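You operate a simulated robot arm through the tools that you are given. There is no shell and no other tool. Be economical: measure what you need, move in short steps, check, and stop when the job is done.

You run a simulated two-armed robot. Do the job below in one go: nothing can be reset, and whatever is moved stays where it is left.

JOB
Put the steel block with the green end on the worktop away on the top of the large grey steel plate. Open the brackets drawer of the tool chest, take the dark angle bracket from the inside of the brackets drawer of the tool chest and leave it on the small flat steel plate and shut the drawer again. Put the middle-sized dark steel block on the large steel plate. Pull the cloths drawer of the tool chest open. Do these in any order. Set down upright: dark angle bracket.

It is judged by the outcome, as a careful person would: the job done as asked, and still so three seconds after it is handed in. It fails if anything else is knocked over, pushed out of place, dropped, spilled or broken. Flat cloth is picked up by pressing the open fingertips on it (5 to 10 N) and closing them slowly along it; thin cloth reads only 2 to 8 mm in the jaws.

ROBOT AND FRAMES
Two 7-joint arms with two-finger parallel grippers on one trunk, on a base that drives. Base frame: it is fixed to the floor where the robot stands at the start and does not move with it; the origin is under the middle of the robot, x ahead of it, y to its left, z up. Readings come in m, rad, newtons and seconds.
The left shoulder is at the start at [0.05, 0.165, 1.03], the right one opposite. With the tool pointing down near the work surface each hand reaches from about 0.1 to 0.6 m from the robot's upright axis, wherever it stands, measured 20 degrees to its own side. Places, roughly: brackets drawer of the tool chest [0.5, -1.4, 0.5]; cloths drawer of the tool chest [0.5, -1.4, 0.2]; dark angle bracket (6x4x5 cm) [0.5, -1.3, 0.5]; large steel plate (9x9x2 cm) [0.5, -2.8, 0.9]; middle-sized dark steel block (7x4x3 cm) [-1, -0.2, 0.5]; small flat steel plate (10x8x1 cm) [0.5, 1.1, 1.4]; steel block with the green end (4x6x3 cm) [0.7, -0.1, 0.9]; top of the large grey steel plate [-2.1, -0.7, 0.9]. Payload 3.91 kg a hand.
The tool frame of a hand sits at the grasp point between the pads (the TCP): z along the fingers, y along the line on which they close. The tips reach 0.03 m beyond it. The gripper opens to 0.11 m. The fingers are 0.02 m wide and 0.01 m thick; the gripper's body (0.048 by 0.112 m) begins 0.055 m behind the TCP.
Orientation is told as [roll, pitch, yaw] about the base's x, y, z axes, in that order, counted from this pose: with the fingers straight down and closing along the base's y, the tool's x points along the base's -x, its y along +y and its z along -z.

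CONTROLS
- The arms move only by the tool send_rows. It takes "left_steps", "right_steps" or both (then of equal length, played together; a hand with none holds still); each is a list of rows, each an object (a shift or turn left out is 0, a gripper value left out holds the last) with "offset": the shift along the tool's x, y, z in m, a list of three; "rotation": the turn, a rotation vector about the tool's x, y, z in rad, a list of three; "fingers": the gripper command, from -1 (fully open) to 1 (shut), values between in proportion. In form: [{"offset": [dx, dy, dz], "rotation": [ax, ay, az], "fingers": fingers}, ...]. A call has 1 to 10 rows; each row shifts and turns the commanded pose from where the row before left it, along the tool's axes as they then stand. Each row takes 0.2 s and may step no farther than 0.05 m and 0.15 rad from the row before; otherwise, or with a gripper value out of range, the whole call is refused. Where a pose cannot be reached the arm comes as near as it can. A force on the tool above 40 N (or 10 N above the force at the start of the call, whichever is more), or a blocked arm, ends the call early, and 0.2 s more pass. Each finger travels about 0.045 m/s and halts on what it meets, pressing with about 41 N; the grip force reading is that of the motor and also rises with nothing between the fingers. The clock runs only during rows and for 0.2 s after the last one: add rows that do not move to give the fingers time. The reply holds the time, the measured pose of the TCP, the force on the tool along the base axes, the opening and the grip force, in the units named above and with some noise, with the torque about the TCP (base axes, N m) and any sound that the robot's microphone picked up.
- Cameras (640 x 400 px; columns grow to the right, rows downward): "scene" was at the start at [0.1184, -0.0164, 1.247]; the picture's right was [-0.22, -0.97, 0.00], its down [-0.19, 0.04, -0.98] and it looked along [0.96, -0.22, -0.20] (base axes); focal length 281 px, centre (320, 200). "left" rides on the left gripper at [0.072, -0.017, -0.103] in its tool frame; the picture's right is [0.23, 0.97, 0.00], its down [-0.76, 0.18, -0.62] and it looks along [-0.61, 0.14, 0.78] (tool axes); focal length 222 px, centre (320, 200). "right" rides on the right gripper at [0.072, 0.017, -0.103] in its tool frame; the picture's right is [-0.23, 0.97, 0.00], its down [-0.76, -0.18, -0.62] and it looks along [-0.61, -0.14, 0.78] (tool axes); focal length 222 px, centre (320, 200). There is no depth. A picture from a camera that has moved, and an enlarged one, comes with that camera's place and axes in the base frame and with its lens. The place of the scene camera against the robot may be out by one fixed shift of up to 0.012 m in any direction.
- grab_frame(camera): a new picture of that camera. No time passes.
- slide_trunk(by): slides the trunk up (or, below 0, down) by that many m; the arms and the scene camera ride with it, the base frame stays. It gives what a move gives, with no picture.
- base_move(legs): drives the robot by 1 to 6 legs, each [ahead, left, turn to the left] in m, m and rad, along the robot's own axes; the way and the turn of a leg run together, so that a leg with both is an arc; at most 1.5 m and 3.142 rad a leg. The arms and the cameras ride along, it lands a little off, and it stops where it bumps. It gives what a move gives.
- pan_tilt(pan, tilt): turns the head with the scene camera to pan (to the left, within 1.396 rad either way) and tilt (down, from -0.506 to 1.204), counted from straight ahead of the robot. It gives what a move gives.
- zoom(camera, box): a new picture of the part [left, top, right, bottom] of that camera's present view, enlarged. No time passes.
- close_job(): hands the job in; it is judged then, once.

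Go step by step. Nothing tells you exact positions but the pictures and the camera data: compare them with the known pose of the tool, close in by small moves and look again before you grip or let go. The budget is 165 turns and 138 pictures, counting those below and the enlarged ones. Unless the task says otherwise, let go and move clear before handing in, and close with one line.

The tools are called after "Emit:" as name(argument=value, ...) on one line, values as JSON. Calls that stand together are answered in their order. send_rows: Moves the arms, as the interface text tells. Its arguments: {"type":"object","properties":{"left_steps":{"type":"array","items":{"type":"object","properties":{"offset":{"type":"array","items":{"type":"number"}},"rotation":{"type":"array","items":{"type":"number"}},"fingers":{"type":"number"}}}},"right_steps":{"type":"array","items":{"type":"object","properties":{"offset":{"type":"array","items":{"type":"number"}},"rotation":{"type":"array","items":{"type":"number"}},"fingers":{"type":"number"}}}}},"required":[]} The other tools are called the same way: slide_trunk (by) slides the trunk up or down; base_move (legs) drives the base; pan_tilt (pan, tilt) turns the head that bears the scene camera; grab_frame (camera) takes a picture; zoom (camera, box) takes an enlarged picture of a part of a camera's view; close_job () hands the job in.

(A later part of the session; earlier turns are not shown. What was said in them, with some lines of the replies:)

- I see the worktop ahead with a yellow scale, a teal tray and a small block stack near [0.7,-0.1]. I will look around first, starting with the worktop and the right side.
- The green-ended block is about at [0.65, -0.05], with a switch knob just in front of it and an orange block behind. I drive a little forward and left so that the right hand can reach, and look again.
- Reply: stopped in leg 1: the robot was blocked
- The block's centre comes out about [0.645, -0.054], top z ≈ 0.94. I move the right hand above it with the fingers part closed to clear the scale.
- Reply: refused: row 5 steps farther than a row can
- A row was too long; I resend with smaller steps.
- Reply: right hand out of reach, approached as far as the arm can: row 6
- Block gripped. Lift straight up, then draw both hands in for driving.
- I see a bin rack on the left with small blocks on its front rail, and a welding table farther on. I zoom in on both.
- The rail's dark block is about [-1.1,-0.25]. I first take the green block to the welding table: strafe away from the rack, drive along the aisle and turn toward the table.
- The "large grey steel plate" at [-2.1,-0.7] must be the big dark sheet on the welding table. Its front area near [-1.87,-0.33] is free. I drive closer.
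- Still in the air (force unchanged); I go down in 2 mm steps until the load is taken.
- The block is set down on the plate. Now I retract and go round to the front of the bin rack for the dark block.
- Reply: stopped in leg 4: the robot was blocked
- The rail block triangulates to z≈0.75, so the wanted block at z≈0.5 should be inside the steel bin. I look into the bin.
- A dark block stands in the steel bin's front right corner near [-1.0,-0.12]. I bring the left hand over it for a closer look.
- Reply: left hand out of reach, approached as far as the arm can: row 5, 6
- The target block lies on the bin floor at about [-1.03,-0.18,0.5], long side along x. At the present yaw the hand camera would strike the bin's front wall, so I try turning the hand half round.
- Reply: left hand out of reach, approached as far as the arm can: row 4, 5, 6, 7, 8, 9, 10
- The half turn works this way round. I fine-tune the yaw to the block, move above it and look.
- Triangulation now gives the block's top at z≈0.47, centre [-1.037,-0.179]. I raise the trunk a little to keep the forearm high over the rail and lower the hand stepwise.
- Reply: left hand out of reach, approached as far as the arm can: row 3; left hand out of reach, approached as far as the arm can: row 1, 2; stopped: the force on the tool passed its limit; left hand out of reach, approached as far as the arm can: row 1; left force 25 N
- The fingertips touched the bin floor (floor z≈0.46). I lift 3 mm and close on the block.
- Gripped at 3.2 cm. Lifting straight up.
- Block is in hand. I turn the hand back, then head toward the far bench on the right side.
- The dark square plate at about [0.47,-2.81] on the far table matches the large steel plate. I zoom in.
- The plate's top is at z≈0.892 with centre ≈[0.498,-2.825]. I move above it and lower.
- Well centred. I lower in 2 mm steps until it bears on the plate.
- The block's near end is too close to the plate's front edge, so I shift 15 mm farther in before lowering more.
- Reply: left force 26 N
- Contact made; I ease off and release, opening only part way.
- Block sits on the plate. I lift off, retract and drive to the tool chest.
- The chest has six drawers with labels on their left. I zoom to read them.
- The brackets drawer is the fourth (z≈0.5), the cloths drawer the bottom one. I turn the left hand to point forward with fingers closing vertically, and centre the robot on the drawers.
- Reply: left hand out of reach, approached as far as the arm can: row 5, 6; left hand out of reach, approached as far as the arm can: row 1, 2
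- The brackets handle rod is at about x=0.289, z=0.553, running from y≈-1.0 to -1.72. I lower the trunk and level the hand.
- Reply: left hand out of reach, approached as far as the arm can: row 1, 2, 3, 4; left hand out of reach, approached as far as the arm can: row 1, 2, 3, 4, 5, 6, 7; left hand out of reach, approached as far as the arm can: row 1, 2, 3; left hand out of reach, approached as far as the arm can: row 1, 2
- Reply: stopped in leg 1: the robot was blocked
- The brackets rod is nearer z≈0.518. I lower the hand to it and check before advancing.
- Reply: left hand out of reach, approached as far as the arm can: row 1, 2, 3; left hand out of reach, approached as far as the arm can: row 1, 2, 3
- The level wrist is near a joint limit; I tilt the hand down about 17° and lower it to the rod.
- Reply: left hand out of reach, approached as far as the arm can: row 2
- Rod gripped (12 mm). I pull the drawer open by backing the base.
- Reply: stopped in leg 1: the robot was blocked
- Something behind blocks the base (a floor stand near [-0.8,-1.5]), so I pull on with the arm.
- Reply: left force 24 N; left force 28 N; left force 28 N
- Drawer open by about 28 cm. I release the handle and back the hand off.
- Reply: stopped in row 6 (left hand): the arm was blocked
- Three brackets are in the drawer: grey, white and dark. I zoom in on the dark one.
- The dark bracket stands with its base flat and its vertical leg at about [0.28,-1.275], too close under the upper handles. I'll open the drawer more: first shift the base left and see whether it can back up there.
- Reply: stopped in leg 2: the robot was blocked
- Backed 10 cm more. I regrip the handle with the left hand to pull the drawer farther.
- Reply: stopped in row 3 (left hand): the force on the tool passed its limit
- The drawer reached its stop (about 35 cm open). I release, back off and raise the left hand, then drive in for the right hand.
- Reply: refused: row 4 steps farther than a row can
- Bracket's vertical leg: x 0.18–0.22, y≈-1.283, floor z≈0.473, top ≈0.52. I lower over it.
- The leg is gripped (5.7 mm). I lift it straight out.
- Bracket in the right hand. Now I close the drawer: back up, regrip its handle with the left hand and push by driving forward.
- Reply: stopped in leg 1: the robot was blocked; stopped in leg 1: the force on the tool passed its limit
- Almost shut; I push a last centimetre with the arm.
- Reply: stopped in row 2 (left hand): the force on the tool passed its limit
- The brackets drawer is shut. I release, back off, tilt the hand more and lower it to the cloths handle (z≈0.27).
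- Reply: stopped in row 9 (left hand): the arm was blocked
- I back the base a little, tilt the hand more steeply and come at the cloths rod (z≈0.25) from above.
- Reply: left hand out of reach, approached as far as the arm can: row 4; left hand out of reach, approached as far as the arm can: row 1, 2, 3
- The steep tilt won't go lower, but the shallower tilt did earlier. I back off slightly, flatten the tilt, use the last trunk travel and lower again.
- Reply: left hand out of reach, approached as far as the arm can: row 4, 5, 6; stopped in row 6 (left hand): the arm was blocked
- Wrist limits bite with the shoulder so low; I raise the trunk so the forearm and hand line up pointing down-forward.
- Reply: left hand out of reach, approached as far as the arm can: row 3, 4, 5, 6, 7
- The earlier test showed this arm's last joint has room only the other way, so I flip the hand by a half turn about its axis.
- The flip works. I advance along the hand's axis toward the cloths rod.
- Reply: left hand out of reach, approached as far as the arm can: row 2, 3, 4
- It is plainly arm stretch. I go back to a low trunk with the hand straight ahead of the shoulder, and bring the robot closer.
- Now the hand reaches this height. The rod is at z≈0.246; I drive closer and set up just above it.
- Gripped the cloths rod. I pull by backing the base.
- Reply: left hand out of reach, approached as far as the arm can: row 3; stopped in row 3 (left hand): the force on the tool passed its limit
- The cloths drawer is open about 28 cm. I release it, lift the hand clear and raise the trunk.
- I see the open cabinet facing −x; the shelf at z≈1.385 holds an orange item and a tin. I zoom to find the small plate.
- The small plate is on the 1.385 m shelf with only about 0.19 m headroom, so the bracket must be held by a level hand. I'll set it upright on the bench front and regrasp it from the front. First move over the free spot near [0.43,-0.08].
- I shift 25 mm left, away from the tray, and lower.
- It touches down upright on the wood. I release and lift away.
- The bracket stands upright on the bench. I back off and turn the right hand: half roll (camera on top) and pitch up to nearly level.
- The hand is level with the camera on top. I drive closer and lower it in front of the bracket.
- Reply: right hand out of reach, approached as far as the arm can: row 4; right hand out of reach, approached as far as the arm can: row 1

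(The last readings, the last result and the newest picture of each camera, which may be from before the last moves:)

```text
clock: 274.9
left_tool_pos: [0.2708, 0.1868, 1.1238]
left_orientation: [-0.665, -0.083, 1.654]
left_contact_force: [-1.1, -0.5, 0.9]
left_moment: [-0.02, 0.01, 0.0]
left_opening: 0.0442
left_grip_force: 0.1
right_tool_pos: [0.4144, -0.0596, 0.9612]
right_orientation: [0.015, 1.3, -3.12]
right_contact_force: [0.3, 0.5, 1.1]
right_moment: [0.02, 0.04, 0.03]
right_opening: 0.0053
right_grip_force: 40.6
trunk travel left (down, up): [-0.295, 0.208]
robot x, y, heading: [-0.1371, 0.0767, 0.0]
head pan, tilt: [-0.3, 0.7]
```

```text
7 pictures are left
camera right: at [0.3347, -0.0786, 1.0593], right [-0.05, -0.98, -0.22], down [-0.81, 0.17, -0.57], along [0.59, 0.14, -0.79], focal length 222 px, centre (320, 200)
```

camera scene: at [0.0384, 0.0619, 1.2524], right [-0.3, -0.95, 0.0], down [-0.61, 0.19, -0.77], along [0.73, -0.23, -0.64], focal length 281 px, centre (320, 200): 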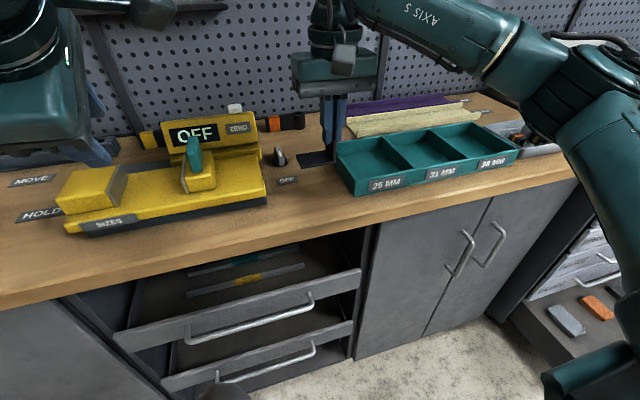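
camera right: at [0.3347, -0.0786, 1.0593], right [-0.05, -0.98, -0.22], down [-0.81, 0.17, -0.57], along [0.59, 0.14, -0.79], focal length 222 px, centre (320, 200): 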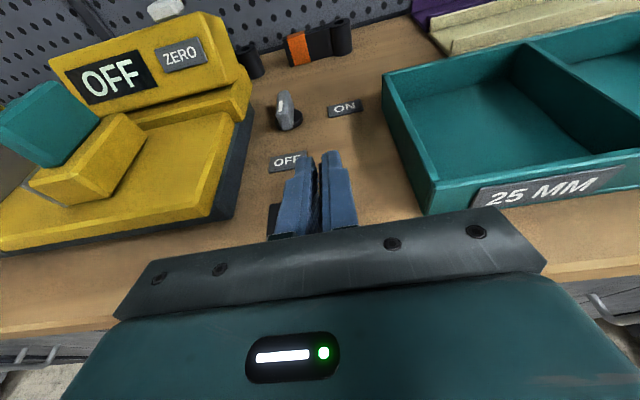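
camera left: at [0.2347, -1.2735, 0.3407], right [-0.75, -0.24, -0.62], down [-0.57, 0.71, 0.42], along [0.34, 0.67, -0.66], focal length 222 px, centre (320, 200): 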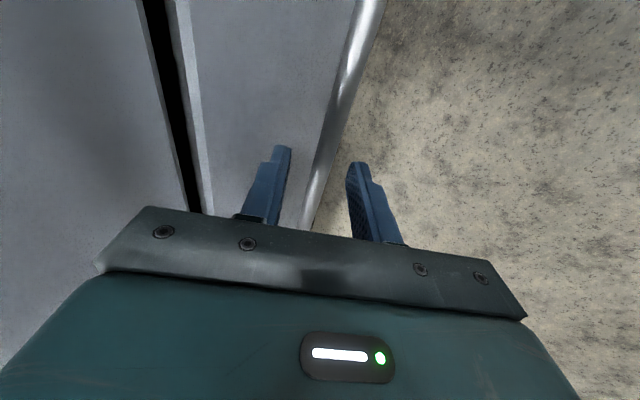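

Regrasped at 5.3 mm. I raise the trunk fully, back away and move toward the cabinet to look at the shelf.

Emit:
slide_trunk(by=0.2)

Emit:
base_move(legs=[[-0.28, 0, 0], [0, 0.75, 0], [0, 0, 0.3]])

Emit:
pan_tilt(pan=0.05, tilt=0.1)

Emit:
grab_frame(camera="scene")

```text
clock: 277.1
left_tool_pos: [0.2718, 0.1873, 1.3228]
left_orientation: [-0.663, -0.084, 1.653]
left_contact_force: [0.6, -0.1, -0.3]
left_moment: [-0.02, -0.04, -0.01]
left_opening: 0.0442
left_grip_force: 0.1
right_tool_pos: [0.4145, -0.0613, 1.16]
right_orientation: [0.016, 1.301, -3.12]
right_contact_force: [-0.8, -0.5, -1.0]
right_moment: [-0.03, 0.03, 0.01]
right_opening: 0.005
right_grip_force: 40.7
trunk travel left (down, up): [-0.495, 0.008]
robot x, y, heading: [-0.1411, 0.0771, -0.001]
head pan, tilt: [-0.3, 0.7]
```

```text
clock: 283.7
left_tool_pos: [-0.0571, 1.0653, 1.3236]
left_orientation: [-0.665, -0.083, 1.947]
left_contact_force: [0.4, 0.1, 0.8]
left_moment: [-0.03, 0.01, -0.01]
left_opening: 0.0443
left_grip_force: 0.1
right_tool_pos: [0.1513, 0.8699, 1.1595]
right_orientation: [0.014, 1.299, -2.824]
right_contact_force: [-0.8, 0.0, -1.3]
right_moment: [-0.04, 0.02, -0.01]
right_opening: 0.0053
right_grip_force: 40.9
trunk travel left (down, up): [-0.495, 0.008]
robot x, y, heading: [-0.4189, 0.8419, 0.29]
head pan, tilt: [-0.3, 0.7]
```

```text
clock: 284.7
left_tool_pos: [-0.0562, 1.0649, 1.3231]
left_orientation: [-0.661, -0.084, 1.948]
left_contact_force: [-0.5, 0.7, -0.5]
left_moment: [0.0, -0.04, -0.03]
left_opening: 0.0439
left_grip_force: 0.1
right_tool_pos: [0.1517, 0.8699, 1.1606]
right_orientation: [0.013, 1.3, -2.824]
right_contact_force: [-0.5, 0.4, -1.4]
right_moment: [-0.06, 0.04, 0.01]
right_opening: 0.0051
right_grip_force: 41.4
trunk travel left (down, up): [-0.495, 0.008]
robot x, y, heading: [-0.4181, 0.8418, 0.293]
head pan, tilt: [0.051, 0.099]
```

```text
6 pictures are left
camera scene: at [-0.3038, 0.8832, 1.501], right [0.34, -0.94, 0.0], down [-0.09, -0.03, -0.99], along [0.94, 0.34, -0.1], focal length 281 px, centre (320, 200)
```

scene: 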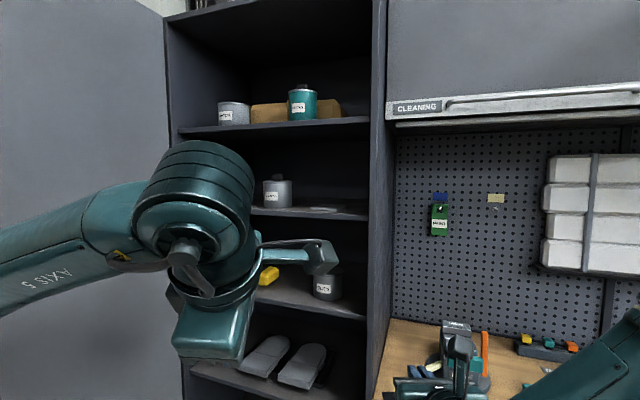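

Emit:
zoom(camera="scene", box=[260, 160, 388, 240])

```text
5.00 times, centred on (324, 200) of scene
camera zoom: at [-0.3038, 0.8832, 1.501], right [0.34, -0.94, 0.0], down [-0.09, -0.03, -0.99], along [0.94, 0.34, -0.1], focal length 1407 px, centre (300, 200)
```

zoom: 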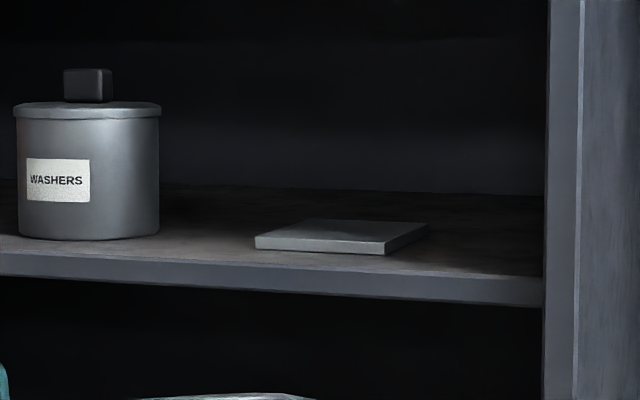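

The plate is at about [0.475,1.135], top z≈1.40. I turn nearly square to the cabinet and raise the right hand to shelf height.

Emit:
base_move(legs=[[0, 0, -0.2]])

Emit:
send_rows(right_steps=[{"offset": [0.042, 0, -0.0108]}, {"offset": [0.042, 0, -0.0108]}, {"offset": [0.042, 0, -0.0108]}, {"offset": [0.042, 0, -0.0108]}, {"offset": [0.042, 0, -0.0108]}, {"offset": [0.042, 0, -0.0108]}, {"offset": [0.042, 0, -0.0108]}, {"offset": [0.02, 0, -0.005]}])

```text
clock: 285.9
left_tool_pos: [-0.019, 0.9866, 1.3228]
left_orientation: [-0.664, -0.083, 1.744]
left_contact_force: [-1.4, 0.6, -0.8]
left_moment: [0.0, -0.04, -0.01]
left_opening: 0.0438
left_grip_force: 0.0
right_tool_pos: [0.1457, 0.7525, 1.1618]
right_orientation: [0.014, 1.3, -3.03]
right_contact_force: [0.8, -0.1, -1.8]
right_moment: [-0.04, 0.02, -0.01]
right_opening: 0.0052
right_grip_force: 41.6
trunk travel left (down, up): [-0.495, 0.008]
robot x, y, heading: [-0.4192, 0.8384, 0.091]
head pan, tilt: [0.051, 0.099]
```

```text
clock: 287.7
left_tool_pos: [-0.0176, 0.9864, 1.3237]
left_orientation: [-0.663, -0.083, 1.743]
left_contact_force: [0.5, 0.0, -0.1]
left_moment: [-0.03, 0.02, -0.04]
left_opening: 0.0438
left_grip_force: 0.1
right_tool_pos: [0.1521, 0.7559, 1.4846]
right_orientation: [0.014, 1.299, -3.029]
right_contact_force: [-0.3, -0.6, -1.1]
right_moment: [-0.06, 0.03, -0.01]
right_opening: 0.0054
right_grip_force: 41.3
trunk travel left (down, up): [-0.495, 0.008]
robot x, y, heading: [-0.4176, 0.8385, 0.095]
head pan, tilt: [0.051, 0.099]
```

Right hand is at height. I shift it inward so the robot stays clear of the door, then strafe in front of the plate and look.

Emit:
send_rows(right_steps=[{"offset": [0, -0.034, 0]}, {"offset": [0, -0.034, 0]}, {"offset": [0, -0.032, 0]}])

Emit:
base_move(legs=[[0.15, 0.215, 0]])

Emit:
pan_tilt(pan=-0.05, tilt=0.15)

Emit:
grab_frame(camera="scene")

```text
clock: 288.5
left_tool_pos: [-0.0184, 0.9877, 1.3236]
left_orientation: [-0.663, -0.084, 1.743]
left_contact_force: [-0.7, 0.4, -0.3]
left_moment: [0.02, -0.02, -0.02]
left_opening: 0.044
left_grip_force: 0.1
right_tool_pos: [0.1428, 0.8554, 1.483]
right_orientation: [0.015, 1.301, -3.028]
right_contact_force: [-0.6, 0.3, -1.6]
right_moment: [-0.02, 0.03, -0.07]
right_opening: 0.0051
right_grip_force: 41.2
trunk travel left (down, up): [-0.495, 0.008]
robot x, y, heading: [-0.4169, 0.8395, 0.09]
head pan, tilt: [0.051, 0.099]
```

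```text
clock: 290.3
left_tool_pos: [0.1094, 1.2104, 1.3236]
left_orientation: [-0.664, -0.085, 1.748]
left_contact_force: [-0.7, 0.0, 0.0]
left_moment: [0.01, 0.01, 0.03]
left_opening: 0.0437
left_grip_force: 0.0
right_tool_pos: [0.2722, 1.0794, 1.4837]
right_orientation: [0.015, 1.301, -3.025]
right_contact_force: [-0.2, 0.1, -1.1]
right_moment: [-0.05, 0.05, -0.02]
right_opening: 0.0053
right_grip_force: 40.8
trunk travel left (down, up): [-0.495, 0.008]
robot x, y, heading: [-0.2854, 1.0577, 0.097]
head pan, tilt: [0.051, 0.099]
```

```text
clock: 291.0
left_tool_pos: [0.1085, 1.2099, 1.3231]
left_orientation: [-0.663, -0.086, 1.746]
left_contact_force: [-0.3, 0.1, -0.5]
left_moment: [-0.01, -0.02, 0.02]
left_opening: 0.044
left_grip_force: 0.0
right_tool_pos: [0.2709, 1.0793, 1.4835]
right_orientation: [0.013, 1.298, -3.027]
right_contact_force: [0.0, 0.1, -1.2]
right_moment: [-0.02, -0.02, 0.02]
right_opening: 0.0049
right_grip_force: 41.1
trunk travel left (down, up): [-0.495, 0.008]
robot x, y, heading: [-0.2897, 1.0598, 0.09]
head pan, tilt: [-0.051, 0.15]
```

```text
4 pictures are left
camera scene: at [-0.1685, 1.0726, 1.4965], right [0.05, -1.0, 0.0], down [-0.15, -0.01, -0.99], along [0.99, 0.04, -0.15], focal length 281 px, centre (320, 200)
```

scene: 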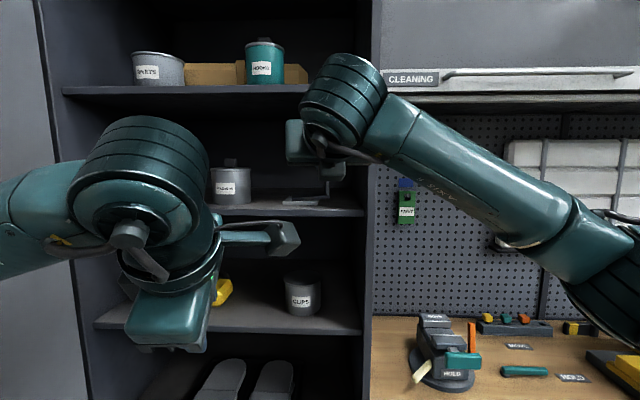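

Plate centre is now ≈[0.49,1.135], top ≈1.39. I lower the bracket to a 2 cm clearance and advance into the shelf in steps.

Emit:
send_rows(right_steps=[{"offset": [-0.014, 0, 0.0037]}, {"offset": [-0.0135, 0, 0.0037]}])

Emit:
base_move(legs=[[0.12, 0.003, 0]])

Emit:
grab_frame(camera="right")

```text
clock: 291.6
left_tool_pos: [0.1098, 1.2117, 1.3241]
left_orientation: [-0.661, -0.084, 1.748]
left_contact_force: [0.3, -0.2, -0.4]
left_moment: [-0.01, 0.0, 0.01]
left_opening: 0.044
left_grip_force: 0.1
right_tool_pos: [0.2715, 1.0793, 1.4565]
right_orientation: [0.014, 1.3, -3.024]
right_contact_force: [-0.1, -0.1, -2.1]
right_moment: [-0.05, 0.02, 0.01]
right_opening: 0.005
right_grip_force: 41.1
trunk travel left (down, up): [-0.495, 0.008]
robot x, y, heading: [-0.2902, 1.0613, 0.096]
head pan, tilt: [-0.051, 0.15]
```

```text
clock: 292.8
left_tool_pos: [0.2257, 1.226, 1.3223]
left_orientation: [-0.664, -0.083, 1.75]
left_contact_force: [-0.1, -0.1, 0.2]
left_moment: [-0.01, -0.02, -0.02]
left_opening: 0.0439
left_grip_force: 0.1
right_tool_pos: [0.3876, 1.0941, 1.4553]
right_orientation: [0.014, 1.3, -3.024]
right_contact_force: [0.3, 0.1, -2.4]
right_moment: [-0.03, 0.03, 0.01]
right_opening: 0.0052
right_grip_force: 41.0
trunk travel left (down, up): [-0.495, 0.008]
robot x, y, heading: [-0.1755, 1.0771, 0.097]
head pan, tilt: [-0.051, 0.15]
```

```text
3 pictures are left
camera right: at [0.3101, 1.0685, 1.5547], right [0.04, -0.98, -0.22], down [-0.82, 0.09, -0.57], along [0.57, 0.2, -0.79], focal length 222 px, centre (320, 200)
```

right: 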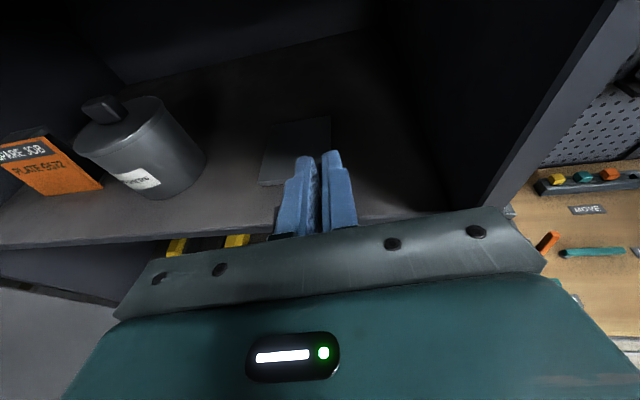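

Emit:
base_move(legs=[[0.084, 0.0065, 0]])

Emit:
grab_frame(camera="right")

```text
clock: 293.9
left_tool_pos: [0.3062, 1.2394, 1.3231]
left_orientation: [-0.665, -0.085, 1.749]
left_contact_force: [-0.2, 0.6, 0.5]
left_moment: [-0.03, 0.0, -0.03]
left_opening: 0.0442
left_grip_force: 0.0
right_tool_pos: [0.4695, 1.107, 1.4555]
right_orientation: [0.015, 1.301, -3.024]
right_contact_force: [0.1, 0.2, -2.3]
right_moment: [-0.04, 0.01, 0.0]
right_opening: 0.0052
right_grip_force: 40.8
trunk travel left (down, up): [-0.495, 0.008]
robot x, y, heading: [-0.0888, 1.0924, 0.096]
head pan, tilt: [-0.051, 0.15]
```

```text
2 pictures are left
camera right: at [0.3917, 1.083, 1.5547], right [0.04, -0.98, -0.22], down [-0.82, 0.09, -0.57], along [0.57, 0.2, -0.79], focal length 222 px, centre (320, 200)
```

right: 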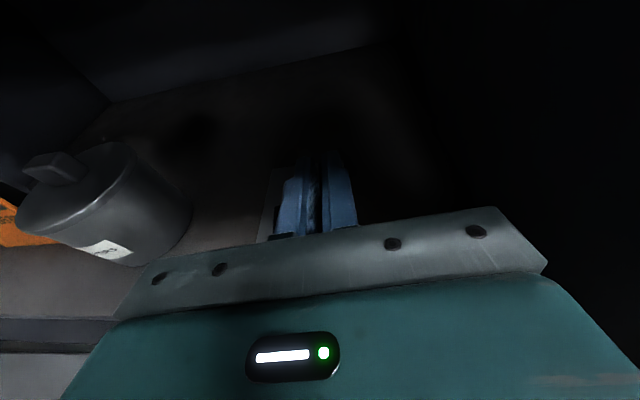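

I move 2 cm deeper with the arm, then lower in small steps, watching the force.

Emit:
send_rows(right_steps=[{"offset": [0.0026, 0, 0.0097]}, {"offset": [0.0026, 0, 0.0097]}, {"offset": [-0.004, 0, 0.001]}, {"offset": [-0.004, 0, 0.001]}])

Emit:
send_rows(right_steps=[{"offset": [-0.002, 0, 0.0005]}, {"offset": [-0.001, 0, 0.0003]}])

```text
clock: 294.9
left_tool_pos: [0.3074, 1.2396, 1.3235]
left_orientation: [-0.665, -0.084, 1.748]
left_contact_force: [-0.5, 0.6, -0.2]
left_moment: [0.0, 0.02, -0.01]
left_opening: 0.0441
left_grip_force: 0.0
right_tool_pos: [0.488, 1.109, 1.4488]
right_orientation: [0.012, 1.302, -3.027]
right_contact_force: [1.0, -1.7, 1.0]
right_moment: [0.08, 0.01, 0.04]
right_opening: 0.0052
right_grip_force: 40.9
trunk travel left (down, up): [-0.495, 0.008]
robot x, y, heading: [-0.0884, 1.0859, 0.1]
head pan, tilt: [-0.051, 0.15]
```

```text
clock: 295.5
left_tool_pos: [0.3061, 1.2399, 1.3232]
left_orientation: [-0.665, -0.085, 1.75]
left_contact_force: [0.1, -0.5, -0.5]
left_moment: [-0.01, 0.01, 0.03]
left_opening: 0.0439
left_grip_force: 0.1
right_tool_pos: [0.4882, 1.1085, 1.4487]
right_orientation: [0.005, 1.307, -3.034]
right_contact_force: [4.9, -0.1, 13.9]
right_moment: [0.03, -0.3, 0.03]
right_opening: 0.0052
right_grip_force: 41.5
trunk travel left (down, up): [-0.495, 0.008]
robot x, y, heading: [-0.0916, 1.0903, 0.095]
head pan, tilt: [-0.051, 0.15]
```

Contact with the plate. I ease off the pressure and open the fingers slowly.

Emit:
send_rows(right_steps=[{"offset": [0.0025, 0, -0.0006]}, {"fingers": 0.8}, {"fingers": 0.5}, {"fingers": 0.3}, {"fingers": 0.3}])

Emit:
grab_frame(camera="right")

```text
clock: 296.7
left_tool_pos: [0.3063, 1.2389, 1.3232]
left_orientation: [-0.665, -0.084, 1.749]
left_contact_force: [0.1, 0.4, -0.1]
left_moment: [0.01, 0.01, 0.01]
left_opening: 0.0441
left_grip_force: 0.1
right_tool_pos: [0.4878, 1.1099, 1.4467]
right_orientation: [0.015, 1.299, -3.025]
right_contact_force: [0.4, -0.8, -0.4]
right_moment: [0.0, 0.0, -0.02]
right_opening: 0.0385
right_grip_force: 0.0
trunk travel left (down, up): [-0.495, 0.008]
robot x, y, heading: [-0.089, 1.0869, 0.097]
head pan, tilt: [-0.051, 0.15]
```

```text
1 pictures are left
camera right: at [0.4104, 1.0845, 1.5462], right [0.04, -0.98, -0.22], down [-0.82, 0.09, -0.57], along [0.57, 0.2, -0.79], focal length 222 px, centre (320, 200)
```

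right: 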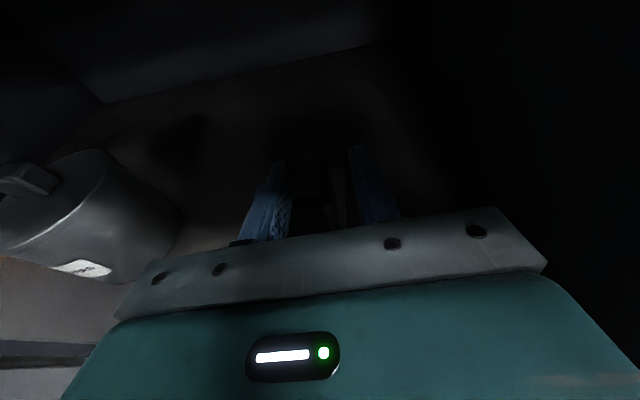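

Released. I withdraw straight back with the base and take a last look.

Emit:
base_move(legs=[[-0.3, 0, 0]])

Emit:
zoom(camera="scene", box=[220, 120, 400, 240])

```text
clock: 298.7
left_tool_pos: [0.008, 1.2115, 1.324]
left_orientation: [-0.664, -0.084, 1.747]
left_contact_force: [0.1, -0.8, -0.4]
left_moment: [0.01, 0.0, 0.0]
left_opening: 0.044
left_grip_force: 0.1
right_tool_pos: [0.1903, 1.08, 1.4477]
right_orientation: [0.013, 1.299, -3.027]
right_contact_force: [-0.1, -0.5, 0.8]
right_moment: [-0.01, -0.01, 0.01]
right_opening: 0.0386
right_grip_force: 0.1
trunk travel left (down, up): [-0.495, 0.008]
robot x, y, heading: [-0.3904, 1.0615, 0.094]
head pan, tilt: [-0.051, 0.15]
```

```text
3.33 times, centred on (310, 180) of scene
camera zoom: at [-0.2693, 1.0725, 1.4965], right [0.04, -1.0, 0.0], down [-0.15, -0.01, -0.99], along [0.99, 0.04, -0.15], focal length 938 px, centre (353, 267)
```

zoom: 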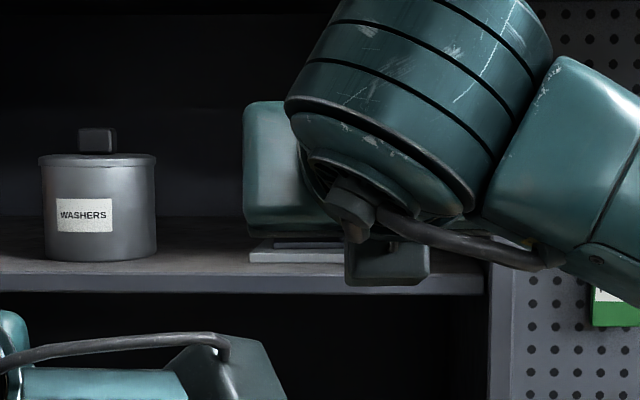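

The bracket's base lies flat on the small plate and the hand is clear. All parts of the job are done, so I hand it in.

Emit:
close_job()

```text
The job is handed in.
```

The job is handed in. The green-ended block is on the large grey plate and the dark block is on the large steel plate. The dark angle bracket is set down with its base flat on the small plate; in my last picture my own arm hid its upright leg. The brackets drawer is shut and the cloths drawer is open.
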